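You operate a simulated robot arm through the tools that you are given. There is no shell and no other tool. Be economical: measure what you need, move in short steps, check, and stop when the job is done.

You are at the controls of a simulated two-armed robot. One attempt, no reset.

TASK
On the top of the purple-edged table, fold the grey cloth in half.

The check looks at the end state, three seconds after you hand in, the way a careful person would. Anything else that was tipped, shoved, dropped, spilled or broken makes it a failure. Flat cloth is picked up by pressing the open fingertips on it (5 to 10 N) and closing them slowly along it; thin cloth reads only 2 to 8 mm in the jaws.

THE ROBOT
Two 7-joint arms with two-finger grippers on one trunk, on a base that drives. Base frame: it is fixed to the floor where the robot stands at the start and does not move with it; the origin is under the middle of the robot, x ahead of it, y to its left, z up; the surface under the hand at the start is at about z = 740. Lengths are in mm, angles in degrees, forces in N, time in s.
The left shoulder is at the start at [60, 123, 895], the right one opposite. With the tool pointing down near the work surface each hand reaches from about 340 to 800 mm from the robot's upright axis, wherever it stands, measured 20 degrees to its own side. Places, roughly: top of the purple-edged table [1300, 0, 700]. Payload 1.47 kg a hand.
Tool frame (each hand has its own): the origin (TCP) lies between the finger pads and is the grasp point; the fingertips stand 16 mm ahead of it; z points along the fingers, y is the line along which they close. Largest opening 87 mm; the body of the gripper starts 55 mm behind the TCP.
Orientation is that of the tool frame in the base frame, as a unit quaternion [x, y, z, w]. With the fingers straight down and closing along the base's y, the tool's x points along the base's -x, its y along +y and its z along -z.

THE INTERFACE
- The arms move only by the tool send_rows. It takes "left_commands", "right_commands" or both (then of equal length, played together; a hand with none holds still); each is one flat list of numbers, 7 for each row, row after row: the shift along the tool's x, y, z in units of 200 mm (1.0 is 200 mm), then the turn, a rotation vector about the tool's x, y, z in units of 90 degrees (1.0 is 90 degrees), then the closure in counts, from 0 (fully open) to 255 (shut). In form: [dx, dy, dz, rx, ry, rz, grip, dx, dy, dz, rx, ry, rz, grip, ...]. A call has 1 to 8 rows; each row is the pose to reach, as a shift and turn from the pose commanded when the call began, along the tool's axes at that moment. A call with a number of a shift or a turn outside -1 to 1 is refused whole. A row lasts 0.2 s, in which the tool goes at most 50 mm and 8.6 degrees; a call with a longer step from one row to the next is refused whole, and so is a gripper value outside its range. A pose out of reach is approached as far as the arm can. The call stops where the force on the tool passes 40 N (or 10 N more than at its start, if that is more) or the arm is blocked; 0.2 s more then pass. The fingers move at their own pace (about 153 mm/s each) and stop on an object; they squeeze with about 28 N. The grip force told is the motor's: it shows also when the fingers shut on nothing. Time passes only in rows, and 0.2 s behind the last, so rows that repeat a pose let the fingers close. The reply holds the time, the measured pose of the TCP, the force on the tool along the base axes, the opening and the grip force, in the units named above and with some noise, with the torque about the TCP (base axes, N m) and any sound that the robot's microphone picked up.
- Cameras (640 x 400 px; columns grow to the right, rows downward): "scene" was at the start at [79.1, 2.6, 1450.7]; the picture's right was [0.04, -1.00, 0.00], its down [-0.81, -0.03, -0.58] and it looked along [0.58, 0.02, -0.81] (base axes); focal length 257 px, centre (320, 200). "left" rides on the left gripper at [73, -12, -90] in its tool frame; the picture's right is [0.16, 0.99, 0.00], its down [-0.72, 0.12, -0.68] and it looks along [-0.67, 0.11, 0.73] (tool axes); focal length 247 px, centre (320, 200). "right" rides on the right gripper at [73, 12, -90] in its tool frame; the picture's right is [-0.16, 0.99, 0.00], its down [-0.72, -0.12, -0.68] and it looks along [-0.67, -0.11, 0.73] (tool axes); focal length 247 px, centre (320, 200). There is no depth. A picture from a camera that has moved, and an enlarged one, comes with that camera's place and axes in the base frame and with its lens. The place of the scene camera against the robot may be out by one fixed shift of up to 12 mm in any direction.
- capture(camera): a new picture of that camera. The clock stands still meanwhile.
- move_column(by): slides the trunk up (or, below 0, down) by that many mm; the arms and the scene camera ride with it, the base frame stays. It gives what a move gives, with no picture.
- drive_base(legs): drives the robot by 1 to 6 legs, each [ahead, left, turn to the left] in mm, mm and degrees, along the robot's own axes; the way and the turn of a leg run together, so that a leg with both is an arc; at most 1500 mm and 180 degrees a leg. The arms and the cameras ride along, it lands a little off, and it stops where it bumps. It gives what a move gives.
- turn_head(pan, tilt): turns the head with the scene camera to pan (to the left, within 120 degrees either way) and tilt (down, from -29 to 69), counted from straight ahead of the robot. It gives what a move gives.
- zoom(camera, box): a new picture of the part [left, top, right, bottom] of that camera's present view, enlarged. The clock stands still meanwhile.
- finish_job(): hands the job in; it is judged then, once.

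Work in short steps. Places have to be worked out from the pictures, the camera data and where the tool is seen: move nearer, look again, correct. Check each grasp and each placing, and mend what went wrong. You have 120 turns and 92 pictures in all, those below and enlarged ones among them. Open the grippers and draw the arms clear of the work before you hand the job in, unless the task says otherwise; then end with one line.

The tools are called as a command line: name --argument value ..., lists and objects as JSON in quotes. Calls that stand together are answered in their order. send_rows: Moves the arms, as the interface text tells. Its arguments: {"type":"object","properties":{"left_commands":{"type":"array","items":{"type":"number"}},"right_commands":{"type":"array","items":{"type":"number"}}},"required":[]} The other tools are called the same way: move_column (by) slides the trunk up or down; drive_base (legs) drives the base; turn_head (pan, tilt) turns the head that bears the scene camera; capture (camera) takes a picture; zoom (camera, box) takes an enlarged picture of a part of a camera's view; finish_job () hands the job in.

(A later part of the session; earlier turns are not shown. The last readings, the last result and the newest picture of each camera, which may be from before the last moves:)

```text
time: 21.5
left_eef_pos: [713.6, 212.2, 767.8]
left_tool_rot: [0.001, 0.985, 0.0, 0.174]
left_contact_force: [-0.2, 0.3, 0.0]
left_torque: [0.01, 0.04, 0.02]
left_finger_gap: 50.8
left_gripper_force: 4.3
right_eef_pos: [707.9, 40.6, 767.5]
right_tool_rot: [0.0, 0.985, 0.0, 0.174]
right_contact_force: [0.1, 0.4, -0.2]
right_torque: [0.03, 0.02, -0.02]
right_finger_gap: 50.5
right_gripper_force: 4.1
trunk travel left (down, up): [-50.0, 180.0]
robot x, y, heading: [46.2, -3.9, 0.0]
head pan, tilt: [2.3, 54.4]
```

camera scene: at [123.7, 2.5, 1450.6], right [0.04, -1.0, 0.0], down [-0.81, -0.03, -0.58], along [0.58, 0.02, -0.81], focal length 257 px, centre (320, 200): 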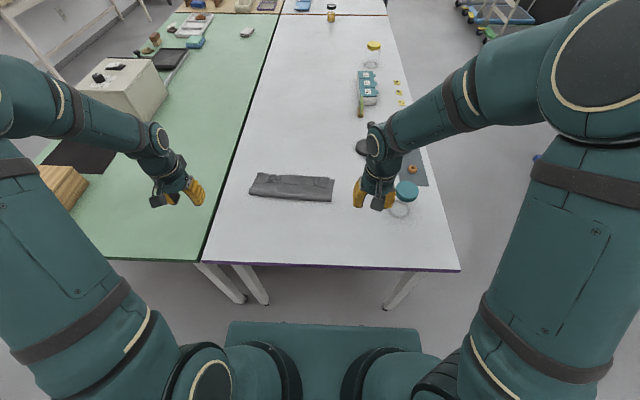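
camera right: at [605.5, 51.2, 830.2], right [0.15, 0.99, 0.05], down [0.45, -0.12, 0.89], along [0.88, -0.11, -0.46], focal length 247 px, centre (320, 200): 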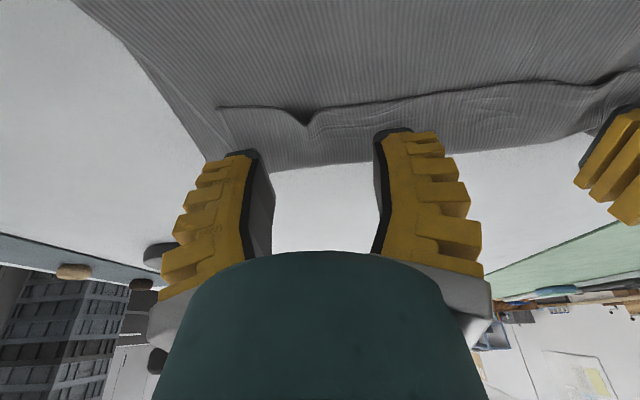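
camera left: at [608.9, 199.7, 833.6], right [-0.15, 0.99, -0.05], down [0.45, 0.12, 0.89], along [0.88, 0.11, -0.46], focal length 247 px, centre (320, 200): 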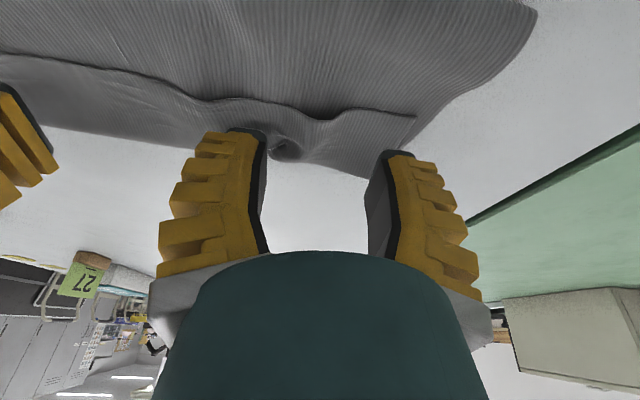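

No contact yet. I'll keep going down in small steps.

send_rows --left_commands '[0.0034, 0, 0.0094, 0, 0, 0, 123, 0.006, 0, 0.0165, 0, 0, 0, 123]' --right_commands '[0.0034, 0, 0.0094, 0, 0, 0, 123, 0.006, 0, 0.0165, 0, 0, 0, 123]'

```text
time: 22.1
left_eef_pos: [712.7, 211.1, 765.9]
left_tool_rot: [0.0, 0.985, 0.0, 0.173]
left_contact_force: [1.0, 0.4, 0.5]
left_torque: [0.0, 0.01, 0.01]
left_finger_gap: 50.7
left_gripper_force: 4.3
right_eef_pos: [709.0, 39.2, 764.3]
right_tool_rot: [0.0, 0.985, 0.0, 0.173]
right_contact_force: [0.5, -0.2, -0.2]
right_torque: [0.02, -0.03, 0.0]
right_finger_gap: 50.8
right_gripper_force: 3.9
trunk travel left (down, up): [-50.0, 180.0]
robot x, y, heading: [43.0, -0.0, -0.1]
head pan, tilt: [2.3, 54.4]
```

send_rows --left_commands '[0.0026, 0, 0.007, 0, 0, 0, 123, 0.005, 0, 0.014, 0, 0, 0, 123]' --right_commands '[0.0026, 0, 0.007, 0, 0, 0, 123, 0.0034, 0, 0.0094, 0, 0, 0, 123]'

```text
time: 22.7
left_eef_pos: [712.3, 211.6, 762.4]
left_tool_rot: [0.0, 0.985, 0.001, 0.173]
left_contact_force: [-0.3, -0.5, 0.7]
left_torque: [-0.04, 0.0, 0.0]
left_finger_gap: 50.3
left_gripper_force: 4.4
right_eef_pos: [707.7, 40.3, 762.8]
right_tool_rot: [0.0, 0.985, 0.0, 0.173]
right_contact_force: [0.4, -0.2, -0.3]
right_torque: [0.01, 0.0, -0.03]
right_finger_gap: 50.5
right_gripper_force: 3.7
trunk travel left (down, up): [-50.0, 180.0]
robot x, y, heading: [41.4, -2.8, 0.3]
head pan, tilt: [2.3, 54.4]
```

The tips must be rounded, since there is still no force. I'll continue by 1 mm steps.

send_rows --left_commands '[0.0017, 0, 0.0047, 0, 0, 0, 123, 0.0034, 0, 0.0094, 0, 0, 0, 123]' --right_commands '[0.0017, 0, 0.0047, 0, 0, 0, 123, 0.0034, 0, 0.0094, 0, 0, 0, 123]'

capture --camera "right"

capture --camera "left"

```text
time: 23.3
left_eef_pos: [711.9, 210.8, 760.8]
left_tool_rot: [0.0, 0.985, 0.0, 0.173]
left_contact_force: [-0.3, 0.3, -0.1]
left_torque: [0.01, 0.02, 0.01]
left_finger_gap: 47.4
left_gripper_force: 3.9
right_eef_pos: [708.9, 39.4, 760.5]
right_tool_rot: [0.001, 0.985, 0.0, 0.174]
right_contact_force: [0.3, 0.0, 0.7]
right_torque: [-0.04, 0.01, 0.01]
right_finger_gap: 45.8
right_gripper_force: 6.7
trunk travel left (down, up): [-50.0, 180.0]
robot x, y, heading: [41.2, -2.1, -0.1]
head pan, tilt: [2.3, 54.4]
```

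```text
56 pictures are left
camera right: at [609.2, 50.1, 818.4], right [0.15, 0.99, 0.05], down [0.45, -0.12, 0.89], along [0.88, -0.11, -0.46], focal length 247 px, centre (320, 200)
```

right: 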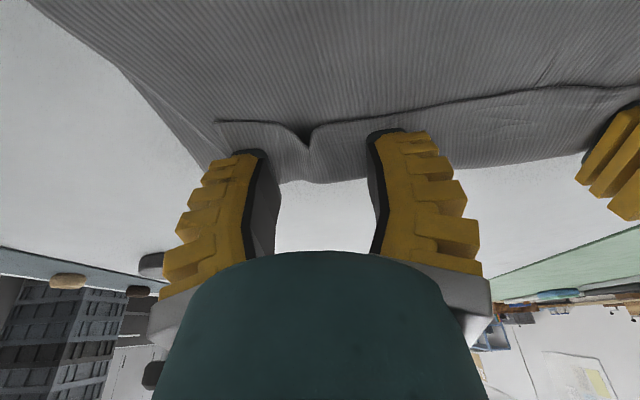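

```text
55 pictures are left
camera left: at [613.2, 199.3, 820.3], right [-0.15, 0.99, -0.05], down [0.45, 0.12, 0.89], along [0.88, 0.11, -0.46], focal length 247 px, centre (320, 200)
```

left: 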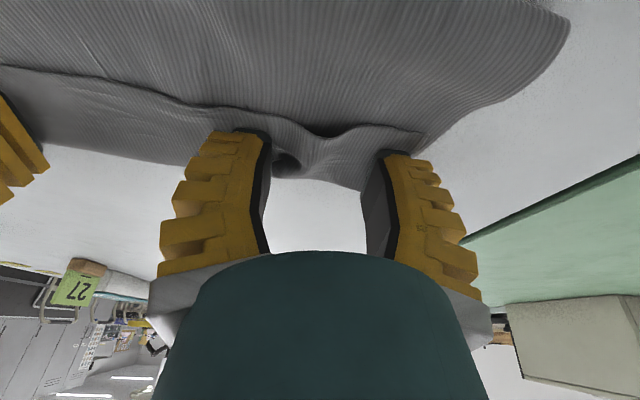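

The fingers now touch: the gap shrinks and the bumps rise between them. I'll go down 1 mm more, then close slowly.

send_rows --left_commands '[0.002, 0, 0.006, 0, 0, 0, 123, 0.002, 0, 0.006, 0, 0, 0, 140, 0.002, 0, 0.006, 0, 0, 0, 160, 0.002, 0, 0.006, 0, 0, 0, 180, 0.002, 0, 0.006, 0, 0, 0, 200, 0.002, 0, 0.006, 0, 0, 0, 220, 0.002, 0, 0.006, 0, 0, 0, 240, 0.002, 0, 0.006, 0, 0, 0, 255]' --right_commands '[0.002, 0, 0.006, 0, 0, 0, 123, 0.002, 0, 0.006, 0, 0, 0, 140, 0.002, 0, 0.006, 0, 0, 0, 160, 0.002, 0, 0.006, 0, 0, 0, 180, 0.002, 0, 0.006, 0, 0, 0, 200, 0.002, 0, 0.006, 0, 0, 0, 220, 0.002, 0, 0.006, 0, 0, 0, 240, 0.002, 0, 0.006, 0, 0, 0, 255]'

capture --camera "right"

capture --camera "left"

```text
time: 25.1
left_eef_pos: [711.5, 211.9, 759.8]
left_tool_rot: [0.0, 0.985, 0.001, 0.174]
left_contact_force: [-0.1, -0.7, 2.6]
left_torque: [-0.01, -0.02, 0.02]
left_finger_gap: 0.1
left_gripper_force: 23.8
right_eef_pos: [707.4, 39.7, 758.9]
right_tool_rot: [0.0, 0.985, 0.0, 0.173]
right_contact_force: [0.3, 1.9, 9.2]
right_torque: [0.01, 0.05, 0.0]
right_finger_gap: 0.0
right_gripper_force: 28.2
trunk travel left (down, up): [-50.0, 180.0]
robot x, y, heading: [44.7, 2.3, -0.2]
head pan, tilt: [2.3, 54.4]
```

```text
54 pictures are left
camera right: at [608.7, 50.4, 817.1], right [0.15, 0.99, 0.05], down [0.45, -0.12, 0.89], along [0.88, -0.11, -0.46], focal length 247 px, centre (320, 200)
```

right: 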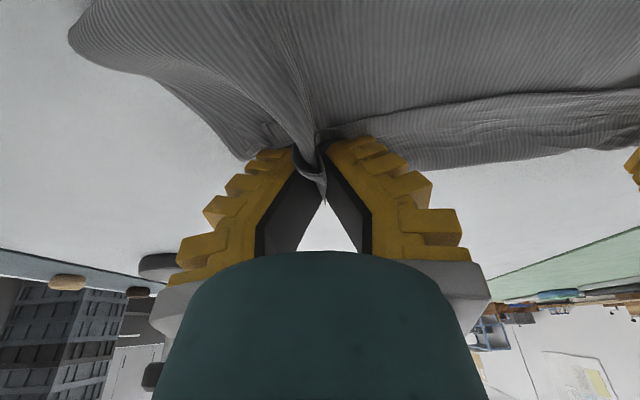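

```text
53 pictures are left
camera left: at [612.4, 199.4, 819.1], right [-0.15, 0.99, -0.05], down [0.45, 0.12, 0.89], along [0.88, 0.11, -0.46], focal length 247 px, centre (320, 200)
```

left: 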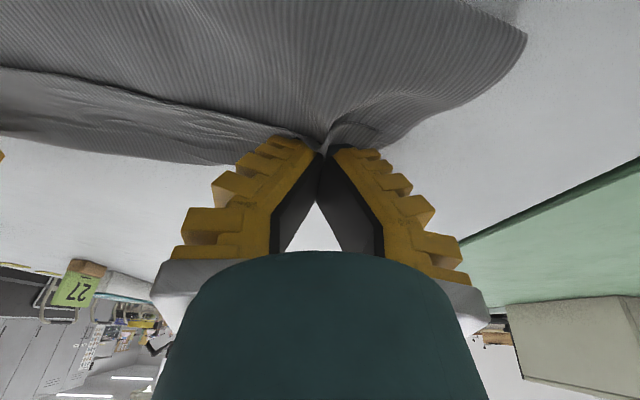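

The right hand has pinched the layer underneath too. I'll open both hands gently and lift to look.

send_rows --left_commands '[0, 0, 0, 0, 0, 0, 240, 0, 0, 0, 0, 0, 0, 220, 0, 0, 0, 0, 0, 0, 195, 0, 0, 0, 0, 0, 0, 165, 0, 0, 0, 0, 0, 0, 140, -0.01, 0, -0.03, 0, 0, 0, 140, -0.04, 0, -0.12, 0, 0, 0, 140, -0.1, 0, -0.3, 0, 0, 0, 140]' --right_commands '[0, 0, 0, 0, 0, 0, 240, 0, 0, 0, 0, 0, 0, 220, 0, 0, 0, 0, 0, 0, 195, 0, 0, 0, 0, 0, 0, 165, 0, 0, 0, 0, 0, 0, 140, -0.01, 0, -0.03, 0, 0, 0, 140, -0.04, 0, -0.12, 0, 0, 0, 140, -0.1, 0, -0.3, 0, 0, 0, 140]'

capture --camera "left"

capture --camera "right"

zoom --camera "scene" --box '[230, 140, 350, 215]'

```text
time: 26.9
left_eef_pos: [711.8, 209.9, 822.3]
left_tool_rot: [0.0, 0.985, 0.001, 0.174]
left_contact_force: [-1.3, -0.4, -0.5]
left_torque: [-0.02, 0.0, 0.0]
left_finger_gap: 45.2
left_gripper_force: 4.6
right_eef_pos: [706.0, 41.1, 822.6]
right_tool_rot: [0.0, 0.985, 0.0, 0.173]
right_contact_force: [-0.2, -0.2, 0.2]
right_torque: [-0.01, 0.02, 0.0]
right_finger_gap: 45.1
right_gripper_force: 4.5
trunk travel left (down, up): [-50.0, 180.0]
robot x, y, heading: [46.5, 1.3, -0.3]
head pan, tilt: [2.3, 54.4]
```

```text
52 pictures are left
camera left: at [611.6, 197.9, 881.9], right [-0.15, 0.99, -0.05], down [0.45, 0.12, 0.89], along [0.88, 0.11, -0.46], focal length 247 px, centre (320, 200)
```

left: 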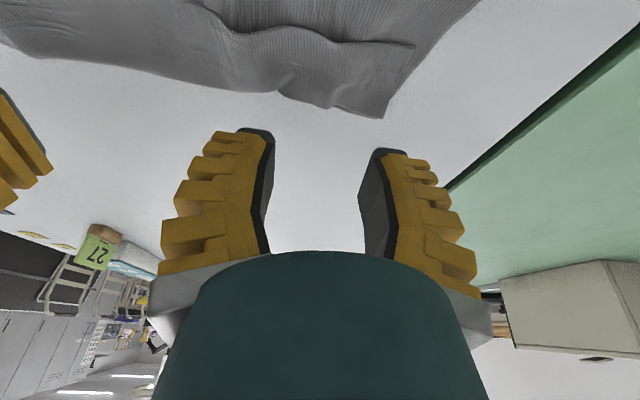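

```text
51 pictures are left
camera right: at [607.2, 51.2, 881.1], right [0.15, 0.99, 0.05], down [0.45, -0.12, 0.89], along [0.88, -0.11, -0.46], focal length 247 px, centre (320, 200)
```

right: 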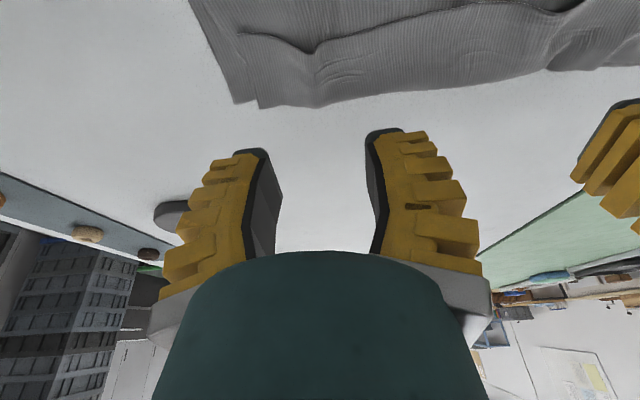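

```text
5.33 times, centred on (290, 178) of scene
camera zoom: at [121.8, 2.3, 1450.9], right [0.04, -1.0, 0.0], down [-0.81, -0.03, -0.58], along [0.58, 0.02, -0.81], focal length 1369 px, centre (480, 320)
```

zoom: 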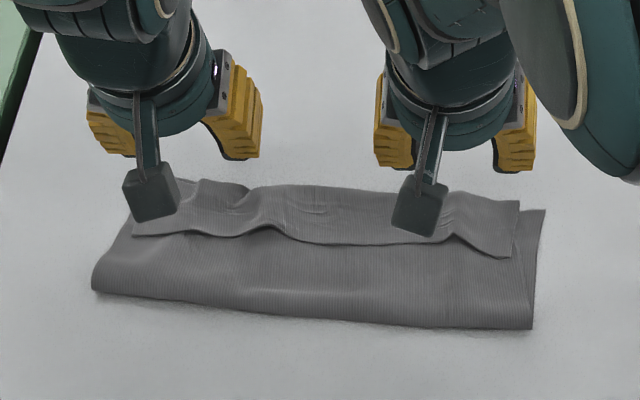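

The cloth is back as it was, with the flap edge slightly arched. New approach: yaw both hands 90° so they close along x across the flap's free edge. One finger pins the layer below while the other draws the flap against it. First I'll undo the tilt and yaw in the air.

send_rows --left_commands '[0, 0, -0.08, 0, 0.074, 0, 140, 0, 0, -0.16, 0, 0.148, 0, 140, 0.06, 0, -0.22, 0, 0.222, 0, 140]' --right_commands '[0, 0, -0.08, 0, 0.074, 0, 140, 0, 0, -0.16, 0, 0.148, 0, 140, 0.06, 0, -0.22, 0, 0.222, 0, 140]'

send_rows --left_commands '[0, 0, 0, 0, 0, 0.094, 140, 0, 0, 0, 0, 0, 0.188, 140, 0, 0, 0, 0, 0, 0.282, 140, 0, 0, 0, 0, 0, 0.376, 140, 0, 0, 0, 0, 0, 0.47, 140, 0, 0, 0, 0, 0, 0.5, 140]' --right_commands '[0, 0, 0, 0, 0, -0.094, 140, 0, 0, 0, 0, 0, -0.188, 140, 0, 0, 0, 0, 0, -0.282, 140, 0, 0, 0, 0, 0, -0.376, 140, 0, 0, 0, 0, 0, -0.47, 140, 0, 0, 0, 0, 0, -0.5, 140]'

send_rows --left_commands '[0, 0, 0, 0, 0, 0.094, 140, 0, 0, 0, 0, 0, 0.188, 140, 0, 0, 0, 0, 0, 0.282, 140, 0, 0, 0, 0, 0, 0.376, 140, 0, 0, 0, 0, 0, 0.47, 140, 0, 0, 0, 0, 0, 0.5, 140]' --right_commands '[0, 0, 0, 0, 0, -0.094, 140, 0, 0, 0, 0, 0, -0.188, 140, 0, 0, 0, 0, 0, -0.282, 140, 0, 0, 0, 0, 0, -0.376, 140, 0, 0, 0, 0, 0, -0.47, 140, 0, 0, 0, 0, 0, -0.5, 140]'

capture --camera "left"

capture --camera "right"

capture --camera "scene"

```text
time: 27.7
left_eef_pos: [684.7, 210.0, 857.4]
left_tool_rot: [-0.001, 1.0, 0.0, 0.0]
left_contact_force: [-0.1, -0.6, -0.2]
left_torque: [-0.01, 0.01, -0.01]
left_finger_gap: 45.0
left_gripper_force: 4.1
right_eef_pos: [681.6, 39.1, 860.1]
right_tool_rot: [0.0, 1.0, -0.001, -0.001]
right_contact_force: [0.1, -0.3, 0.2]
right_torque: [-0.02, 0.03, -0.02]
right_finger_gap: 44.8
right_gripper_force: 4.1
trunk travel left (down, up): [-50.0, 180.0]
robot x, y, heading: [41.0, -1.0, -0.1]
head pan, tilt: [2.3, 54.4]
```

```text
time: 29.1
left_eef_pos: [685.1, 211.8, 858.9]
left_tool_rot: [0.383, 0.924, 0.0, 0.0]
left_contact_force: [-0.2, -0.2, -0.5]
left_torque: [0.0, -0.01, 0.02]
left_finger_gap: 45.0
left_gripper_force: 4.3
right_eef_pos: [680.1, 39.4, 859.3]
right_tool_rot: [-0.384, 0.924, -0.001, 0.0]
right_contact_force: [0.7, 0.8, 1.0]
right_torque: [-0.02, 0.02, 0.01]
right_finger_gap: 45.3
right_gripper_force: 3.9
trunk travel left (down, up): [-50.0, 180.0]
robot x, y, heading: [43.5, 0.9, 0.2]
head pan, tilt: [2.3, 54.4]
```

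```text
time: 30.5
left_eef_pos: [684.0, 210.6, 858.9]
left_tool_rot: [0.708, 0.707, 0.0, 0.0]
left_contact_force: [-1.0, -0.8, 0.3]
left_torque: [-0.01, 0.01, 0.01]
left_finger_gap: 44.7
left_gripper_force: 3.7
right_eef_pos: [679.5, 40.2, 859.0]
right_tool_rot: [0.708, -0.707, 0.0, 0.0]
right_contact_force: [0.7, 0.4, -0.9]
right_torque: [0.04, 0.0, 0.03]
right_finger_gap: 44.8
right_gripper_force: 3.7
trunk travel left (down, up): [-50.0, 180.0]
robot x, y, heading: [40.9, -3.7, -0.2]
head pan, tilt: [2.3, 54.4]
```

```text
49 pictures are left
camera left: at [672.6, 283.4, 949.0], right [0.99, 0.16, 0.0], down [0.11, -0.72, 0.68], along [0.11, -0.67, -0.73], focal length 247 px, centre (320, 200)
```

left: 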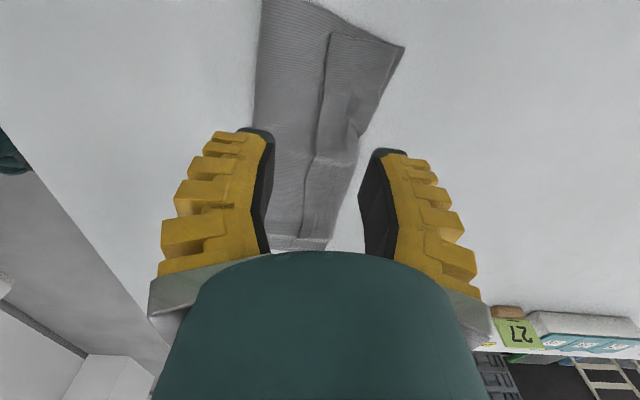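

```text
48 pictures are left
camera right: at [668.1, -33.4, 947.5], right [-0.99, 0.16, 0.0], down [0.11, 0.72, 0.68], along [0.11, 0.67, -0.73], focal length 247 px, centre (320, 200)
```

right: 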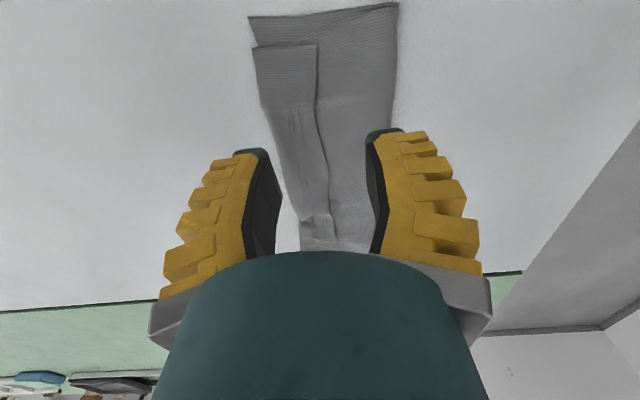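

```text
47 pictures are left
camera scene: at [123.3, 2.5, 1450.7], right [0.04, -1.0, 0.0], down [-0.81, -0.03, -0.58], along [0.58, 0.02, -0.81], focal length 257 px, centre (320, 200)
```

scene: 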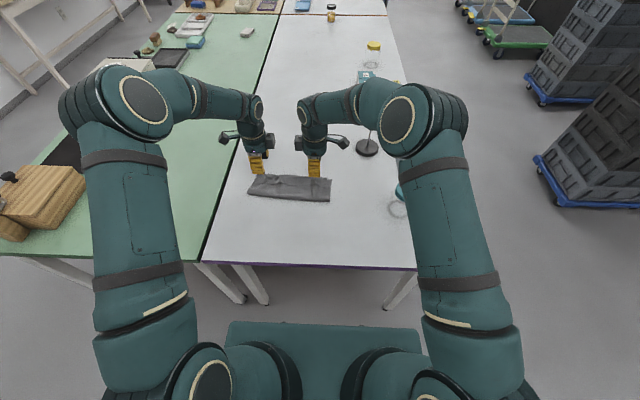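

The flap's free edge is at x≈686 (left) and x≈684 (right). I'll lower to just above it with a 30 mm gap, near finger just short of the edge and far finger on the flap, nearer the corners.

send_rows --left_commands '[0.04, 0.03, 0.12, 0, 0, 0, 178, 0.087, 0.055, 0.24, 0, 0, 0, 178, 0.087, 0.055, 0.36, 0, 0, 0, 178, 0.087, 0.055, 0.45, 0, 0, 0, 178]' --right_commands '[0.04, -0.03, 0.12, 0, 0, 0, 178, 0.091, -0.0675, 0.24, 0, 0, 0, 178, 0.091, -0.0675, 0.36, 0, 0, 0, 178, 0.091, -0.0675, 0.45, 0, 0, 0, 178]'

capture --camera "left"

capture --camera "right"

```text
time: 31.5
left_eef_pos: [695.5, 229.6, 769.9]
left_tool_rot: [0.707, 0.707, -0.001, -0.001]
left_contact_force: [-0.8, 0.5, -0.1]
left_torque: [0.03, -0.02, 0.02]
left_finger_gap: 32.6
left_gripper_force: 5.1
right_eef_pos: [692.1, 22.5, 770.5]
right_tool_rot: [0.707, -0.707, 0.0, 0.0]
right_contact_force: [0.3, 0.2, 0.4]
right_torque: [0.01, -0.02, 0.01]
right_finger_gap: 32.7
right_gripper_force: 5.1
trunk travel left (down, up): [-50.0, 180.0]
robot x, y, heading: [44.5, -2.0, 0.1]
head pan, tilt: [2.3, 54.4]
```

```text
46 pictures are left
camera left: at [683.8, 301.8, 859.8], right [0.99, 0.16, 0.0], down [0.12, -0.72, 0.68], along [0.11, -0.67, -0.73], focal length 247 px, centre (320, 200)
```

left: 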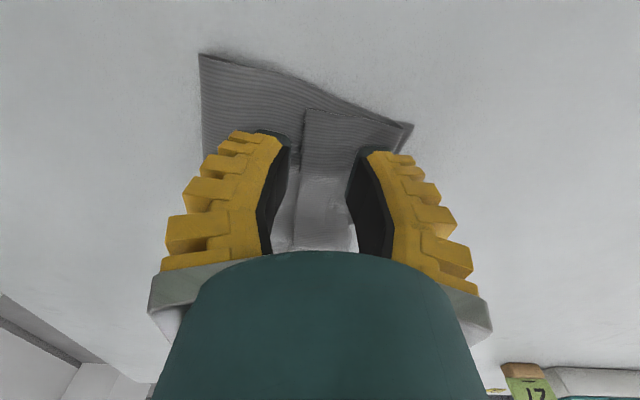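

```text
45 pictures are left
camera right: at [681.2, -50.9, 857.7], right [-0.99, 0.16, 0.0], down [0.12, 0.72, 0.68], along [0.11, 0.67, -0.73], focal length 247 px, centre (320, 200)
```

right: 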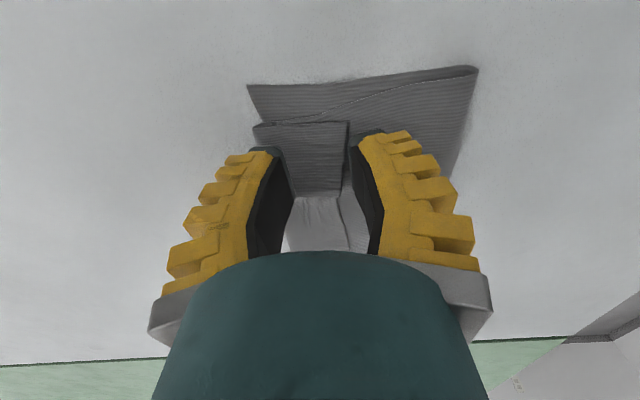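

The fingers straddle the flap edge well in both hands. I'll press down in small steps.

send_rows --left_commands '[0, 0, 0.03, 0, 0, 0, 178, 0, 0, 0.045, 0, 0, 0, 178, 0, 0, 0.055, 0, 0, 0, 178]' --right_commands '[0, 0, 0.03, 0, 0, 0, 178, 0, 0, 0.045, 0, 0, 0, 178, 0, 0, 0.055, 0, 0, 0, 178]'

```text
time: 32.3
left_eef_pos: [694.4, 229.7, 758.7]
left_tool_rot: [0.707, 0.707, 0.0, 0.0]
left_contact_force: [0.0, 0.0, 0.2]
left_torque: [0.0, -0.03, 0.0]
left_finger_gap: 27.2
left_gripper_force: 7.2
right_eef_pos: [692.7, 21.8, 757.2]
right_tool_rot: [0.708, -0.706, 0.0, 0.0]
right_contact_force: [-1.0, -0.2, 0.7]
right_torque: [-0.01, 0.01, -0.02]
right_finger_gap: 29.3
right_gripper_force: 4.2
trunk travel left (down, up): [-50.0, 180.0]
robot x, y, heading: [41.7, 3.3, 0.1]
head pan, tilt: [2.3, 54.4]
```

Nearly touching. I'll press about 1.5 mm more, then close slowly while drifting 14 mm toward the robot so the near finger stays put.

send_rows --left_commands '[0, 0, 0.008, 0, 0, 0, 178, 0, -0.01, 0.008, 0, 0, 0, 189, 0, -0.02, 0.008, 0, 0, 0, 200, 0, -0.03, 0.008, 0, 0, 0, 211, 0, -0.04, 0.008, 0, 0, 0, 222, 0, -0.05, 0.008, 0, 0, 0, 233, 0, -0.06, 0.008, 0, 0, 0, 244, 0, -0.065, 0.008, 0, 0, 0, 255]' --right_commands '[0, 0, 0.006, 0, 0, 0, 178, 0, 0.01, 0.006, 0, 0, 0, 189, 0, 0.02, 0.006, 0, 0, 0, 200, 0, 0.03, 0.006, 0, 0, 0, 211, 0, 0.04, 0.006, 0, 0, 0, 222, 0, 0.05, 0.006, 0, 0, 0, 233, 0, 0.06, 0.006, 0, 0, 0, 244, 0, 0.065, 0.006, 0, 0, 0, 255]'

capture --camera "left"

capture --camera "right"

```text
time: 34.1
left_eef_pos: [681.0, 229.2, 757.1]
left_tool_rot: [0.706, 0.708, 0.001, 0.0]
left_contact_force: [0.4, -1.4, 7.4]
left_torque: [0.07, -0.2, -0.05]
left_finger_gap: 0.1
left_gripper_force: 30.5
right_eef_pos: [680.3, 20.7, 756.5]
right_tool_rot: [-0.707, 0.707, -0.001, 0.0]
right_contact_force: [0.7, 0.0, 3.9]
right_torque: [-0.02, 0.01, -0.01]
right_finger_gap: 0.0
right_gripper_force: 29.7
trunk travel left (down, up): [-50.0, 180.0]
robot x, y, heading: [45.9, -0.8, 0.2]
head pan, tilt: [2.3, 54.4]
```

```text
44 pictures are left
camera left: at [669.8, 301.4, 846.7], right [0.99, 0.16, 0.0], down [0.12, -0.72, 0.68], along [0.11, -0.67, -0.73], focal length 247 px, centre (320, 200)
```

left: 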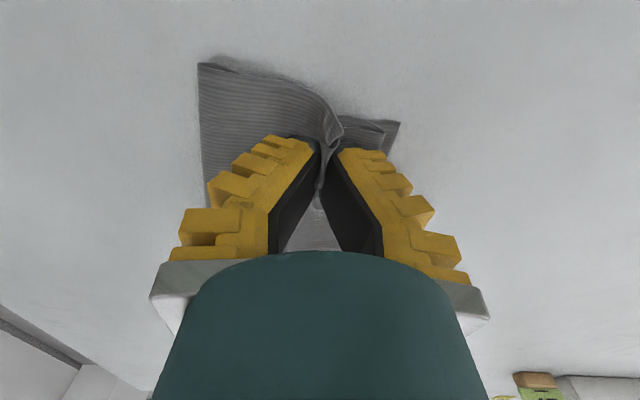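

```text
43 pictures are left
camera right: at [668.5, -52.4, 845.0], right [-0.99, 0.16, 0.0], down [0.12, 0.72, 0.68], along [0.11, 0.67, -0.73], focal length 247 px, centre (320, 200)
```

right: 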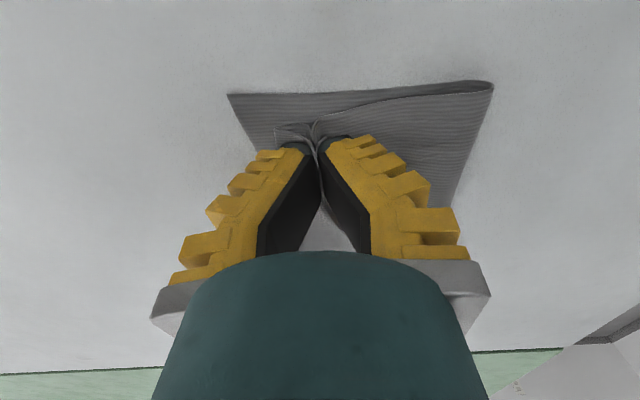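

I'll zoom in on both grips to see which layers are held.

zoom --camera "left" --box '[190, 40, 420, 200]'

zoom --camera "right" --box '[210, 60, 510, 220]'

```text
2.50 times, centred on (305, 120) of left
camera zoom: at [669.8, 301.4, 846.7], right [0.99, 0.16, 0.0], down [0.12, -0.72, 0.68], along [0.11, -0.67, -0.73], focal length 617 px, centre (358, 400)
```

zoom: 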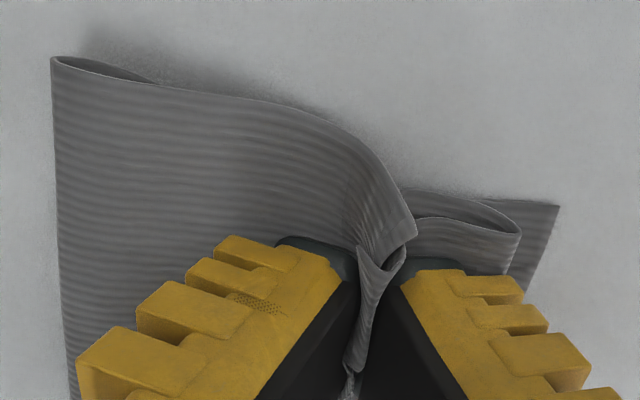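

```text
2.13 times, centred on (360, 140) of right
camera zoom: at [668.5, -52.4, 845.0], right [-0.99, 0.16, 0.0], down [0.12, 0.72, 0.68], along [0.11, 0.67, -0.73], focal length 527 px, centre (235, 328)
```

zoom: 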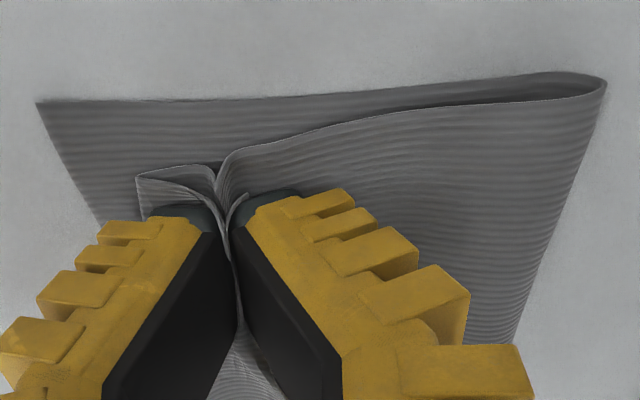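

Both grips hold flap plus top layer but not the bottom layer. That helps: I'll lift slightly and shift this ~45 mm ahead, so the crease lies on bare table beyond the bottom edge. Then I can grip the crease, unfold fully and refold with an edge grip.

send_rows --left_commands '[0, 0, -0.06, 0, 0, 0, 255, 0, 0.06, -0.1, 0, 0, 0, 255, 0, 0.12, -0.1, 0, 0, 0, 255, 0, 0.18, -0.1, 0, 0, 0, 255, 0, 0.24, -0.08, 0, 0, 0, 255, 0, 0.27, -0.04, 0, 0, 0, 255, 0, 0.27, -0.01, 0, 0, 0, 255]' --right_commands '[0, 0, -0.06, 0, 0, 0, 255, 0, -0.06, -0.1, 0, 0, 0, 255, 0, -0.12, -0.1, 0, 0, 0, 255, 0, -0.18, -0.1, 0, 0, 0, 255, 0, -0.24, -0.08, 0, 0, 0, 255, 0, -0.27, -0.04, 0, 0, 0, 255, 0, -0.27, -0.01, 0, 0, 0, 255]'

zoom --camera "scene" --box '[220, 130, 360, 220]'

capture --camera "left"

capture --camera "right"

```text
time: 35.7
left_eef_pos: [734.5, 229.5, 758.1]
left_tool_rot: [0.707, 0.708, 0.0, 0.0]
left_contact_force: [-0.2, -0.3, -0.4]
left_torque: [-0.01, 0.03, 0.02]
left_finger_gap: 0.1
left_gripper_force: 30.0
right_eef_pos: [735.1, 22.4, 759.5]
right_tool_rot: [0.708, -0.707, 0.0, 0.001]
right_contact_force: [0.9, 0.0, -0.3]
right_torque: [0.01, -0.02, 0.05]
right_finger_gap: 0.0
right_gripper_force: 20.6
trunk travel left (down, up): [-50.0, 180.0]
robot x, y, heading: [42.3, 1.5, -0.0]
head pan, tilt: [2.3, 54.4]
```

```text
4.44 times, centred on (290, 175) of scene
camera zoom: at [123.2, 2.5, 1450.7], right [0.04, -1.0, 0.0], down [-0.81, -0.03, -0.58], along [0.58, 0.02, -0.81], focal length 1141 px, centre (453, 311)
```

zoom: 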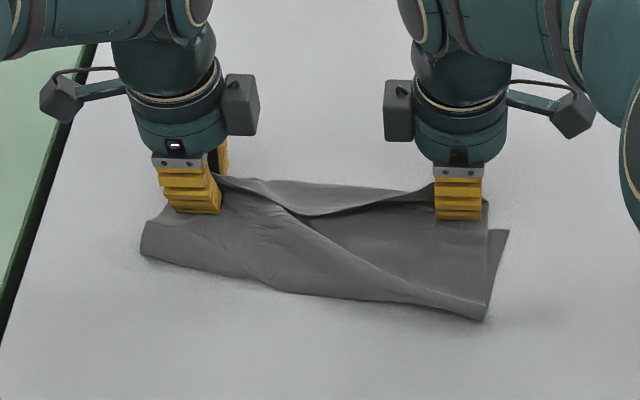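

```text
39 pictures are left
camera left: at [724.1, 301.8, 848.9], right [0.99, 0.16, 0.0], down [0.12, -0.72, 0.68], along [0.11, -0.67, -0.73], focal length 247 px, centre (320, 200)
```

left: 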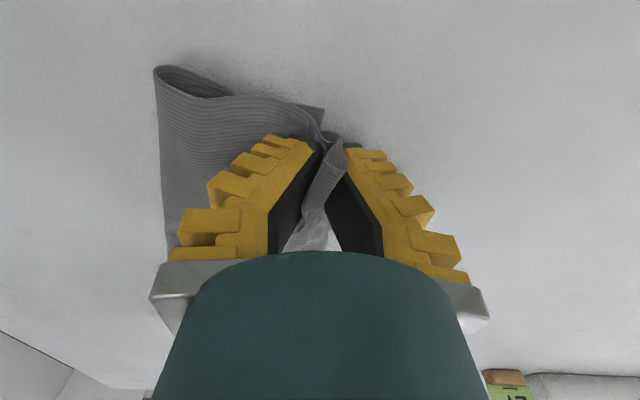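

```text
38 pictures are left
camera right: at [723.2, -51.9, 846.9], right [-0.99, 0.16, 0.0], down [0.12, 0.72, 0.68], along [0.11, 0.67, -0.73], focal length 247 px, centre (320, 200)
```

right: 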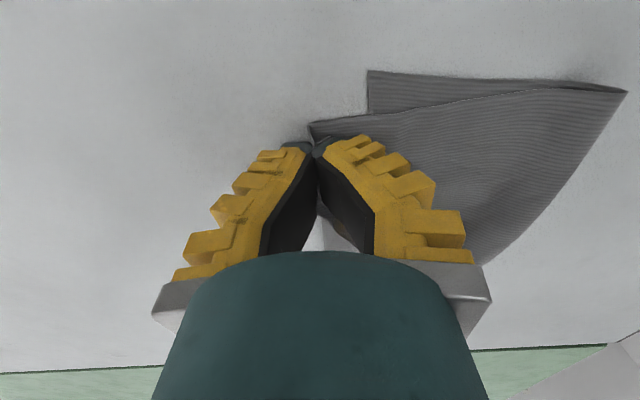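

Interesting: the right side seems to have unfolded. I'll zoom in for detail.

zoom --camera "right" --box '[220, 50, 460, 200]'

zoom --camera "left" --box '[150, 50, 390, 260]'

zoom --camera "scene" --box '[245, 155, 335, 205]'

```text
2.67 times, centred on (340, 125) of right
camera zoom: at [723.2, -51.9, 846.9], right [-0.99, 0.16, 0.0], down [0.12, 0.72, 0.68], along [0.11, 0.67, -0.73], focal length 659 px, centre (267, 400)
```

zoom: 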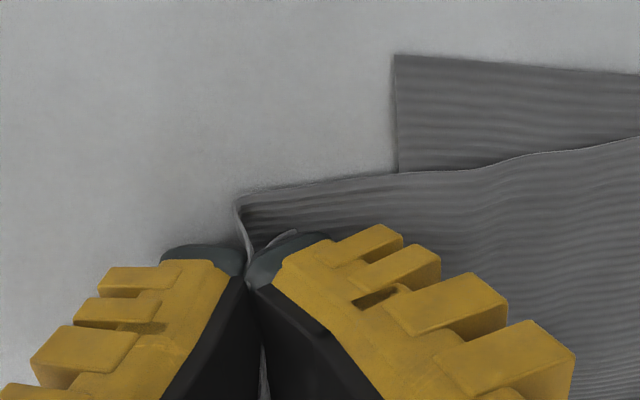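

```text
1.90 times, centred on (270, 155) of left
camera zoom: at [724.1, 301.8, 848.9], right [0.99, 0.16, 0.0], down [0.12, -0.72, 0.68], along [0.11, -0.67, -0.73], focal length 470 px, centre (415, 286)
```

zoom: 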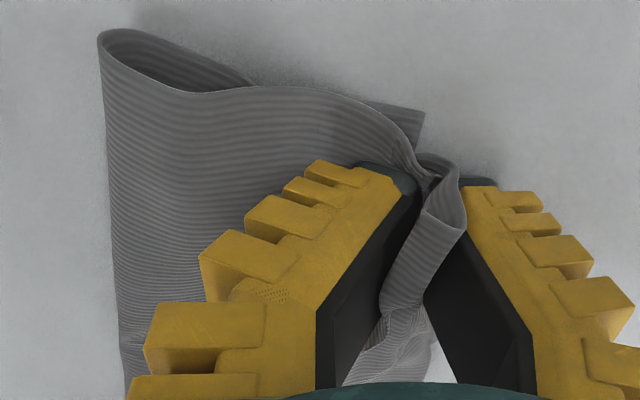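

```text
7.11 times, centred on (290, 180) of scene
camera zoom: at [123.2, 2.5, 1450.7], right [0.04, -1.0, 0.0], down [-0.81, -0.03, -0.58], along [0.58, 0.02, -0.81], focal length 1826 px, centre (533, 342)
```

zoom: 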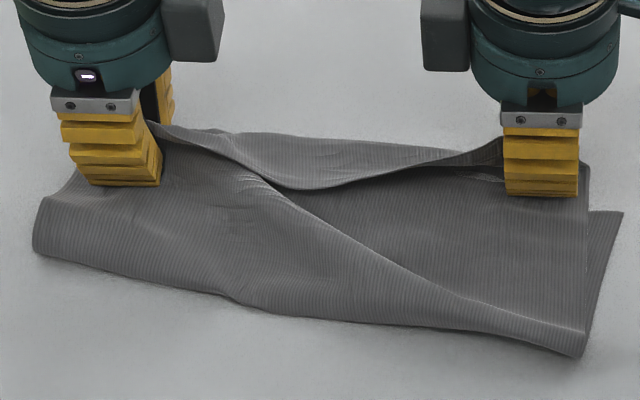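

The right hand now holds only the flap's edge, cleanly unfolded, while the left still holds two layers. I'll release the left and move it clear, keep the right grip, then use the right to peel the flap forward.

send_rows --left_commands '[0, 0, 0, 0, 0, 0, 240, 0, 0, 0, 0, 0, 0, 215, 0, 0, 0, 0, 0, 0, 190, 0, 0, -0.03, 0, 0, 0, 178, 0, 0, -0.15, 0, 0, 0, 178, 0, 0, -0.35, 0, 0, 0, 178, 0.1, -0.1, -0.55, 0, 0, 0, 178, 0.3, -0.2, -0.6, 0, 0, 0, 178]'

send_rows --right_commands '[0, 0, -0.07, 0, 0, 0, 255, 0, 0, -0.14, 0, 0, 0, 255, 0, 0, -0.21, 0, 0, 0, 255, 0, -0.05, -0.25, 0, 0, 0, 255, 0, -0.1, -0.27, 0, 0, 0, 255]'

zoom --camera "scene" --box '[230, 120, 358, 200]'

capture --camera "left"

```text
time: 37.5
left_eef_pos: [696.0, 289.8, 879.3]
left_tool_rot: [0.708, 0.706, 0.0, -0.001]
left_contact_force: [-0.5, 0.0, 0.5]
left_torque: [-0.01, 0.01, -0.02]
left_finger_gap: 32.6
left_gripper_force: 4.6
right_eef_pos: [734.4, 22.2, 760.0]
right_tool_rot: [0.707, -0.707, 0.0, 0.0]
right_contact_force: [-1.2, 0.7, 0.4]
right_torque: [0.0, 0.01, -0.03]
right_finger_gap: 0.0
right_gripper_force: 27.9
trunk travel left (down, up): [-50.0, 180.0]
robot x, y, heading: [42.2, -3.3, -0.2]
head pan, tilt: [2.3, 54.4]
```

```text
time: 38.7
left_eef_pos: [695.7, 289.2, 879.1]
left_tool_rot: [0.708, 0.707, 0.0, 0.0]
left_contact_force: [0.4, -0.5, 0.9]
left_torque: [0.0, -0.03, 0.02]
left_finger_gap: 32.4
left_gripper_force: 4.1
right_eef_pos: [755.0, 19.9, 812.7]
right_tool_rot: [-0.707, 0.708, 0.0, 0.0]
right_contact_force: [0.0, -0.3, -1.1]
right_torque: [-0.02, 0.03, -0.01]
right_finger_gap: 0.0
right_gripper_force: 27.8
trunk travel left (down, up): [-50.0, 180.0]
robot x, y, heading: [41.6, 0.6, -0.2]
head pan, tilt: [2.3, 54.4]
```

```text
5.00 times, centred on (294, 160) of scene
camera zoom: at [123.4, 2.6, 1450.7], right [0.04, -1.0, 0.0], down [-0.81, -0.03, -0.58], along [0.58, 0.02, -0.81], focal length 1284 px, centre (450, 400)
```

zoom: 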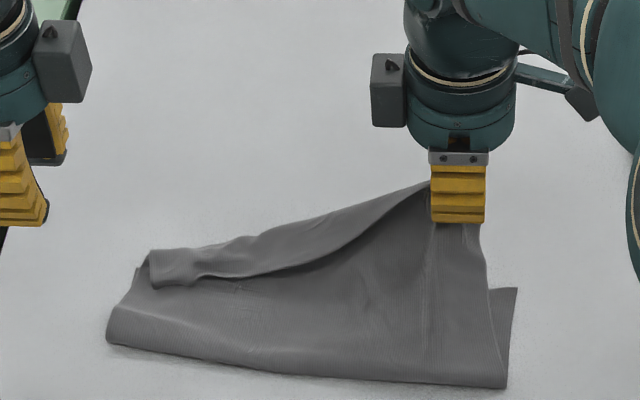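

```text
33 pictures are left
camera left: at [683.9, 361.8, 968.4], right [0.99, 0.16, 0.0], down [0.12, -0.72, 0.68], along [0.11, -0.67, -0.73], focal length 247 px, centre (320, 200)
```

left: 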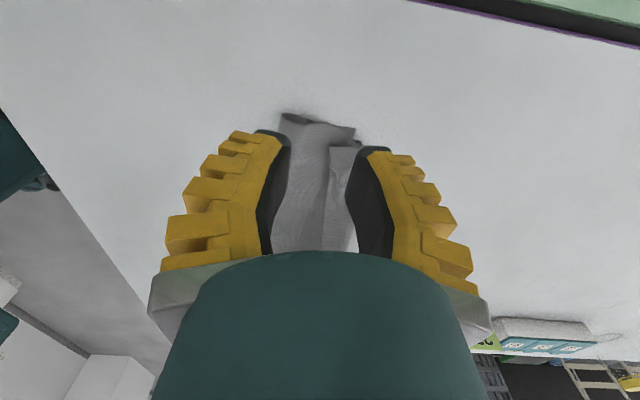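

The peel works: the flap is open on the right and only the left third is still turned back. I'll raise the right hand further so the left part of the edge stands up.

send_rows --right_commands '[0, 0.03, -0.06, 0, 0, 0, 255, 0, 0.06, -0.12, 0, 0, 0, 255, -0.03, 0.09, -0.18, 0, 0, 0, 255, -0.06, 0.1, -0.24, 0, 0, 0, 255]'

zoom --camera "scene" --box '[230, 120, 358, 200]'

```text
time: 39.7
left_eef_pos: [696.7, 289.9, 878.7]
left_tool_rot: [0.707, 0.707, 0.0, 0.0]
left_contact_force: [-0.3, 0.3, -0.8]
left_torque: [0.02, 0.0, 0.0]
left_finger_gap: 32.4
left_gripper_force: 4.4
right_eef_pos: [734.0, 33.6, 861.2]
right_tool_rot: [-0.707, 0.707, -0.001, 0.0]
right_contact_force: [-0.7, 0.0, -0.5]
right_torque: [-0.02, 0.01, 0.04]
right_finger_gap: 0.0
right_gripper_force: 28.2
trunk travel left (down, up): [-50.0, 180.0]
robot x, y, heading: [45.0, -0.0, 0.1]
head pan, tilt: [2.3, 54.4]
```

```text
5.00 times, centred on (294, 160) of scene
camera zoom: at [123.2, 2.7, 1450.7], right [0.04, -1.0, 0.0], down [-0.81, -0.03, -0.58], along [0.58, 0.02, -0.81], focal length 1284 px, centre (450, 400)
```

zoom: 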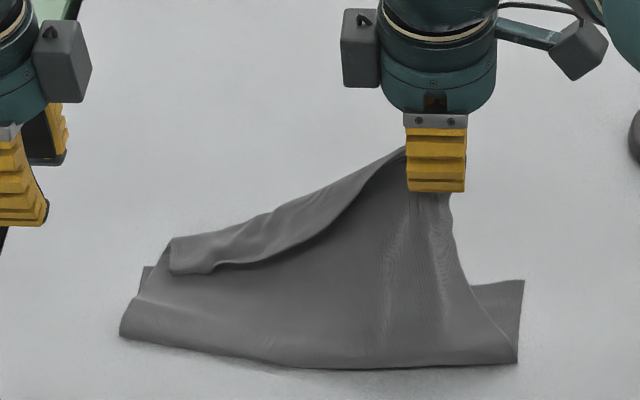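

On the left third the flap hangs over the near side of the raised crease. I'll pinch that crease from above with the left hand, clear of the bottom layer. Then both hands can carry the edge back toward the robot so the flap drops open. First I'll hover and check.

send_rows --left_commands '[-0.12, 0.06, 0.05, 0, 0, 0, 170, -0.25, 0.12, 0.1, 0, 0, 0, 170, -0.38, 0.18, 0.2, 0, 0, 0, 170, -0.5, 0.227, 0.35, 0, 0, 0, 170]'

capture --camera "left"

zoom --camera "scene" --box '[230, 120, 358, 200]'

```text
time: 40.7
left_eef_pos: [742.0, 187.9, 805.5]
left_tool_rot: [0.707, 0.707, 0.0, 0.0]
left_contact_force: [0.2, 0.5, 0.0]
left_torque: [-0.03, 0.03, -0.01]
left_finger_gap: 35.1
left_gripper_force: 5.0
right_eef_pos: [734.7, 33.0, 861.7]
right_tool_rot: [0.707, -0.707, 0.0, 0.0]
right_contact_force: [0.3, 0.3, -0.9]
right_torque: [0.02, 0.02, -0.04]
right_finger_gap: 0.0
right_gripper_force: 27.9
trunk travel left (down, up): [-50.0, 180.0]
robot x, y, heading: [45.8, -4.2, -0.3]
head pan, tilt: [2.3, 54.4]
```

```text
31 pictures are left
camera left: at [730.3, 260.8, 895.4], right [0.99, 0.16, 0.0], down [0.12, -0.72, 0.68], along [0.11, -0.67, -0.73], focal length 247 px, centre (320, 200)
```

left: 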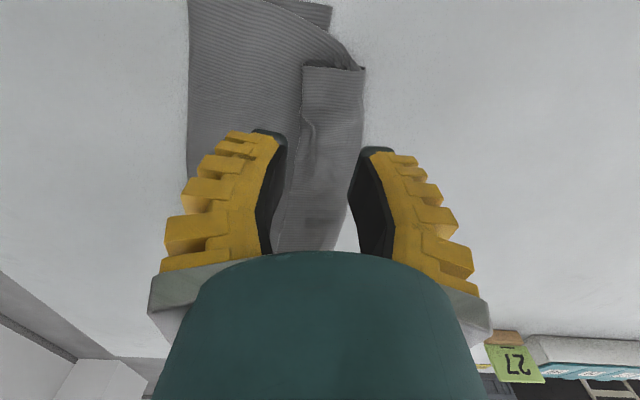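

```text
5.00 times, centred on (294, 160) of scene
camera zoom: at [123.9, 2.3, 1450.6], right [0.04, -1.0, 0.0], down [-0.81, -0.03, -0.58], along [0.58, 0.02, -0.81], focal length 1284 px, centre (450, 400)
```

zoom: 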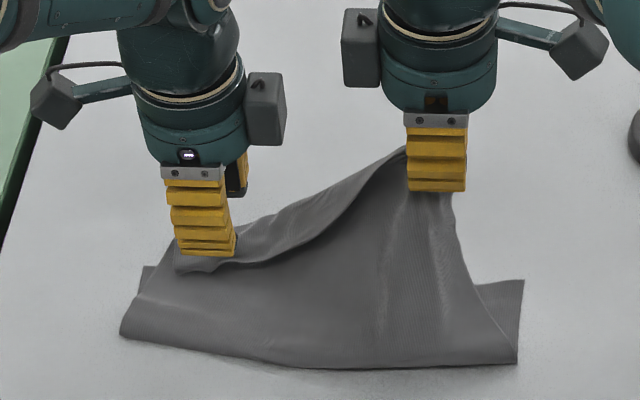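

The fingers straddle the turned-back strip and its crease nicely. I'll lower so the tips are ~8 mm above the table, then close.

send_rows --left_commands '[0.04, 0, 0.08, 0, 0, 0, 170, 0.06, 0, 0.16, 0, 0, 0, 170, 0.06, 0, 0.205, 0, 0, 0, 170, 0.06, 0, 0.205, 0, 0, 0, 195, 0.06, 0, 0.205, 0, 0, 0, 215, 0.06, 0, 0.205, 0, 0, 0, 235, 0.06, 0, 0.205, 0, 0, 0, 255, 0.06, 0, 0.205, 0, 0, 0, 255]'

zoom --camera "left" --box '[160, 0, 480, 260]'

```text
time: 42.5
left_eef_pos: [741.4, 200.7, 767.4]
left_tool_rot: [0.707, 0.707, 0.0, 0.0]
left_contact_force: [-0.9, -0.4, 2.5]
left_torque: [-0.03, 0.0, -0.02]
left_finger_gap: 0.1
left_gripper_force: 29.8
right_eef_pos: [734.5, 34.0, 861.1]
right_tool_rot: [-0.707, 0.707, 0.001, 0.0]
right_contact_force: [-0.6, 0.3, 0.0]
right_torque: [-0.03, -0.01, 0.01]
right_finger_gap: 0.0
right_gripper_force: 28.0
trunk travel left (down, up): [-50.0, 180.0]
robot x, y, heading: [46.1, -0.6, 0.1]
head pan, tilt: [2.3, 54.4]
```

```text
1.54 times, centred on (320, 130) of left
camera zoom: at [730.2, 273.8, 856.4], right [0.99, 0.16, 0.0], down [0.12, -0.72, 0.68], along [0.11, -0.67, -0.73], focal length 380 px, centre (320, 308)
```

zoom: 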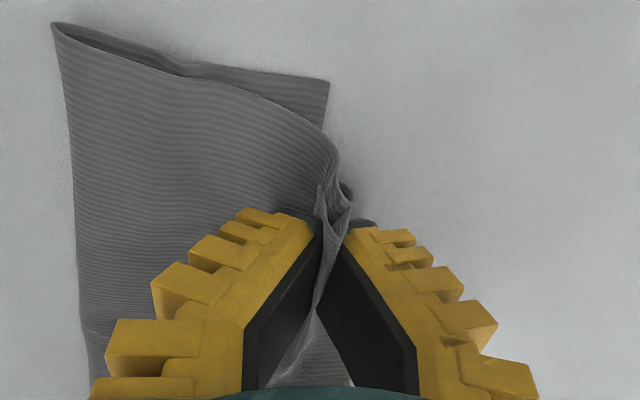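

Left has the crease, flap standing. Now carry both hands up and back toward the robot, watching the flap.

send_rows --left_commands '[0, -0.05, -0.15, 0, 0, 0, 255, 0, -0.12, -0.3, 0, 0, 0, 255, 0, -0.22, -0.42, 0, 0, 0, 255, 0, -0.35, -0.5, 0, 0, 0, 255, 0, -0.5, -0.52, 0, 0, 0, 255, 0, -0.62, -0.52, 0, 0, 0, 255]' --right_commands '[0, 0, 0, 0, 0, 0, 255, 0, 0.05, -0.02, 0, 0, 0, 255, 0, 0.15, -0.04, 0, 0, 0, 255, 0, 0.3, -0.05, 0, 0, 0, 255, 0, 0.46, -0.05, 0, 0, 0, 255, 0, 0.58, -0.05, 0, 0, 0, 255]'

zoom --camera "scene" --box '[215, 120, 375, 220]'

zoom --camera "left" --box '[100, 0, 500, 260]'

```text
time: 43.9
left_eef_pos: [617.4, 200.6, 871.7]
left_tool_rot: [0.708, 0.707, 0.001, 0.001]
left_contact_force: [-0.2, 0.4, -0.2]
left_torque: [0.01, 0.02, -0.01]
left_finger_gap: 0.1
left_gripper_force: 23.9
right_eef_pos: [619.4, 33.3, 871.6]
right_tool_rot: [0.707, -0.707, 0.0, -0.001]
right_contact_force: [0.0, -0.3, 0.6]
right_torque: [0.0, 0.0, 0.01]
right_finger_gap: 0.0
right_gripper_force: 27.2
trunk travel left (down, up): [-50.0, 180.0]
robot x, y, heading: [46.5, -0.3, 0.2]
head pan, tilt: [2.3, 54.4]
```

```text
4.00 times, centred on (295, 170) of scene
camera zoom: at [122.5, 2.6, 1450.8], right [0.04, -1.0, 0.0], down [-0.81, -0.03, -0.58], along [0.58, 0.02, -0.81], focal length 1027 px, centre (420, 320)
```

zoom: 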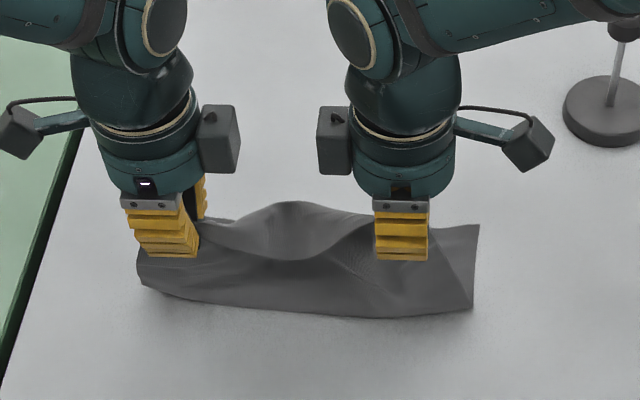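

```text
1.54 times, centred on (300, 130) of left
camera zoom: at [605.1, 273.7, 961.4], right [0.99, 0.16, 0.0], down [0.12, -0.72, 0.68], along [0.11, -0.67, -0.73], focal length 380 px, centre (351, 308)
```

zoom: 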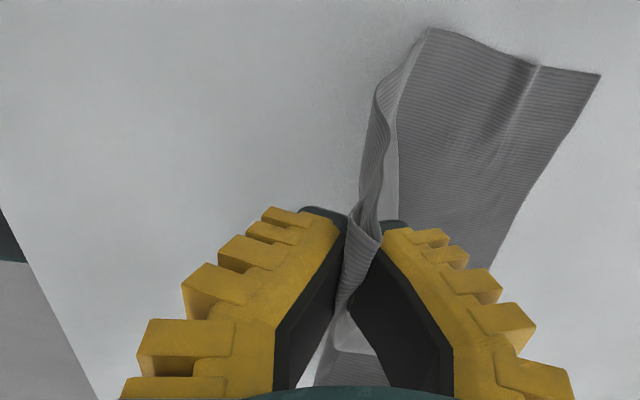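

The left strip is mostly open now, with only a small loop at the grip. The hands are too close together and the edge sags between them, so I'll spread them until the edge is straight and look again.

send_rows --left_commands '[0.03, 0, 0, 0, 0, 0, 255, 0.06, 0, 0, 0, 0, 0, 255, 0.08, 0, 0, 0, 0, 0, 255]' --right_commands '[0.03, 0, 0, 0, 0, 0, 255, 0.06, 0, 0, 0, 0, 0, 255, 0.09, 0, 0, 0, 0, 0, 255]'

zoom --camera "scene" --box '[235, 150, 355, 210]'

capture --camera "right"

```text
time: 44.7
left_eef_pos: [618.3, 216.6, 872.3]
left_tool_rot: [0.707, 0.707, -0.001, 0.001]
left_contact_force: [-0.4, -0.9, -1.3]
left_torque: [0.0, 0.03, 0.0]
left_finger_gap: 0.0
left_gripper_force: 18.8
right_eef_pos: [618.3, 15.9, 871.0]
right_tool_rot: [-0.707, 0.707, 0.001, 0.0]
right_contact_force: [0.6, 0.4, -0.3]
right_torque: [-0.01, 0.0, 0.01]
right_finger_gap: 0.0
right_gripper_force: 28.1
trunk travel left (down, up): [-50.0, 180.0]
robot x, y, heading: [48.8, 1.7, -0.1]
head pan, tilt: [2.3, 54.4]
```

```text
5.33 times, centred on (295, 180) of scene
camera zoom: at [123.2, 2.5, 1450.7], right [0.04, -1.0, 0.0], down [-0.81, -0.03, -0.58], along [0.58, 0.02, -0.81], focal length 1369 px, centre (453, 307)
```

zoom: 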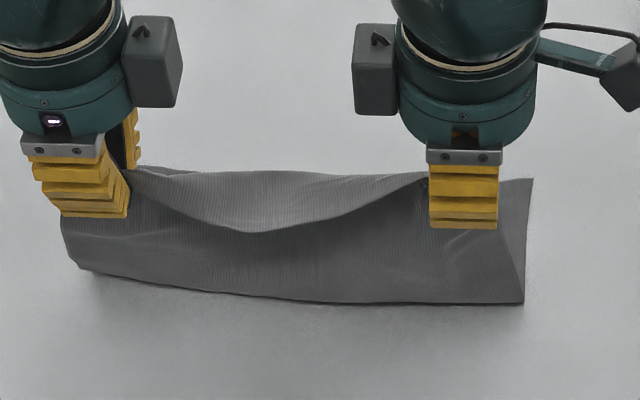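

```text
25 pictures are left
camera right: at [606.9, -58.1, 959.1], right [-0.99, 0.16, 0.0], down [0.12, 0.72, 0.68], along [0.11, 0.67, -0.73], focal length 247 px, centre (320, 200)
```

right: 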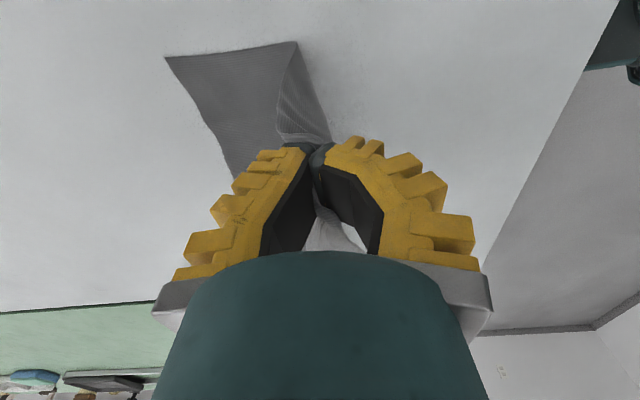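

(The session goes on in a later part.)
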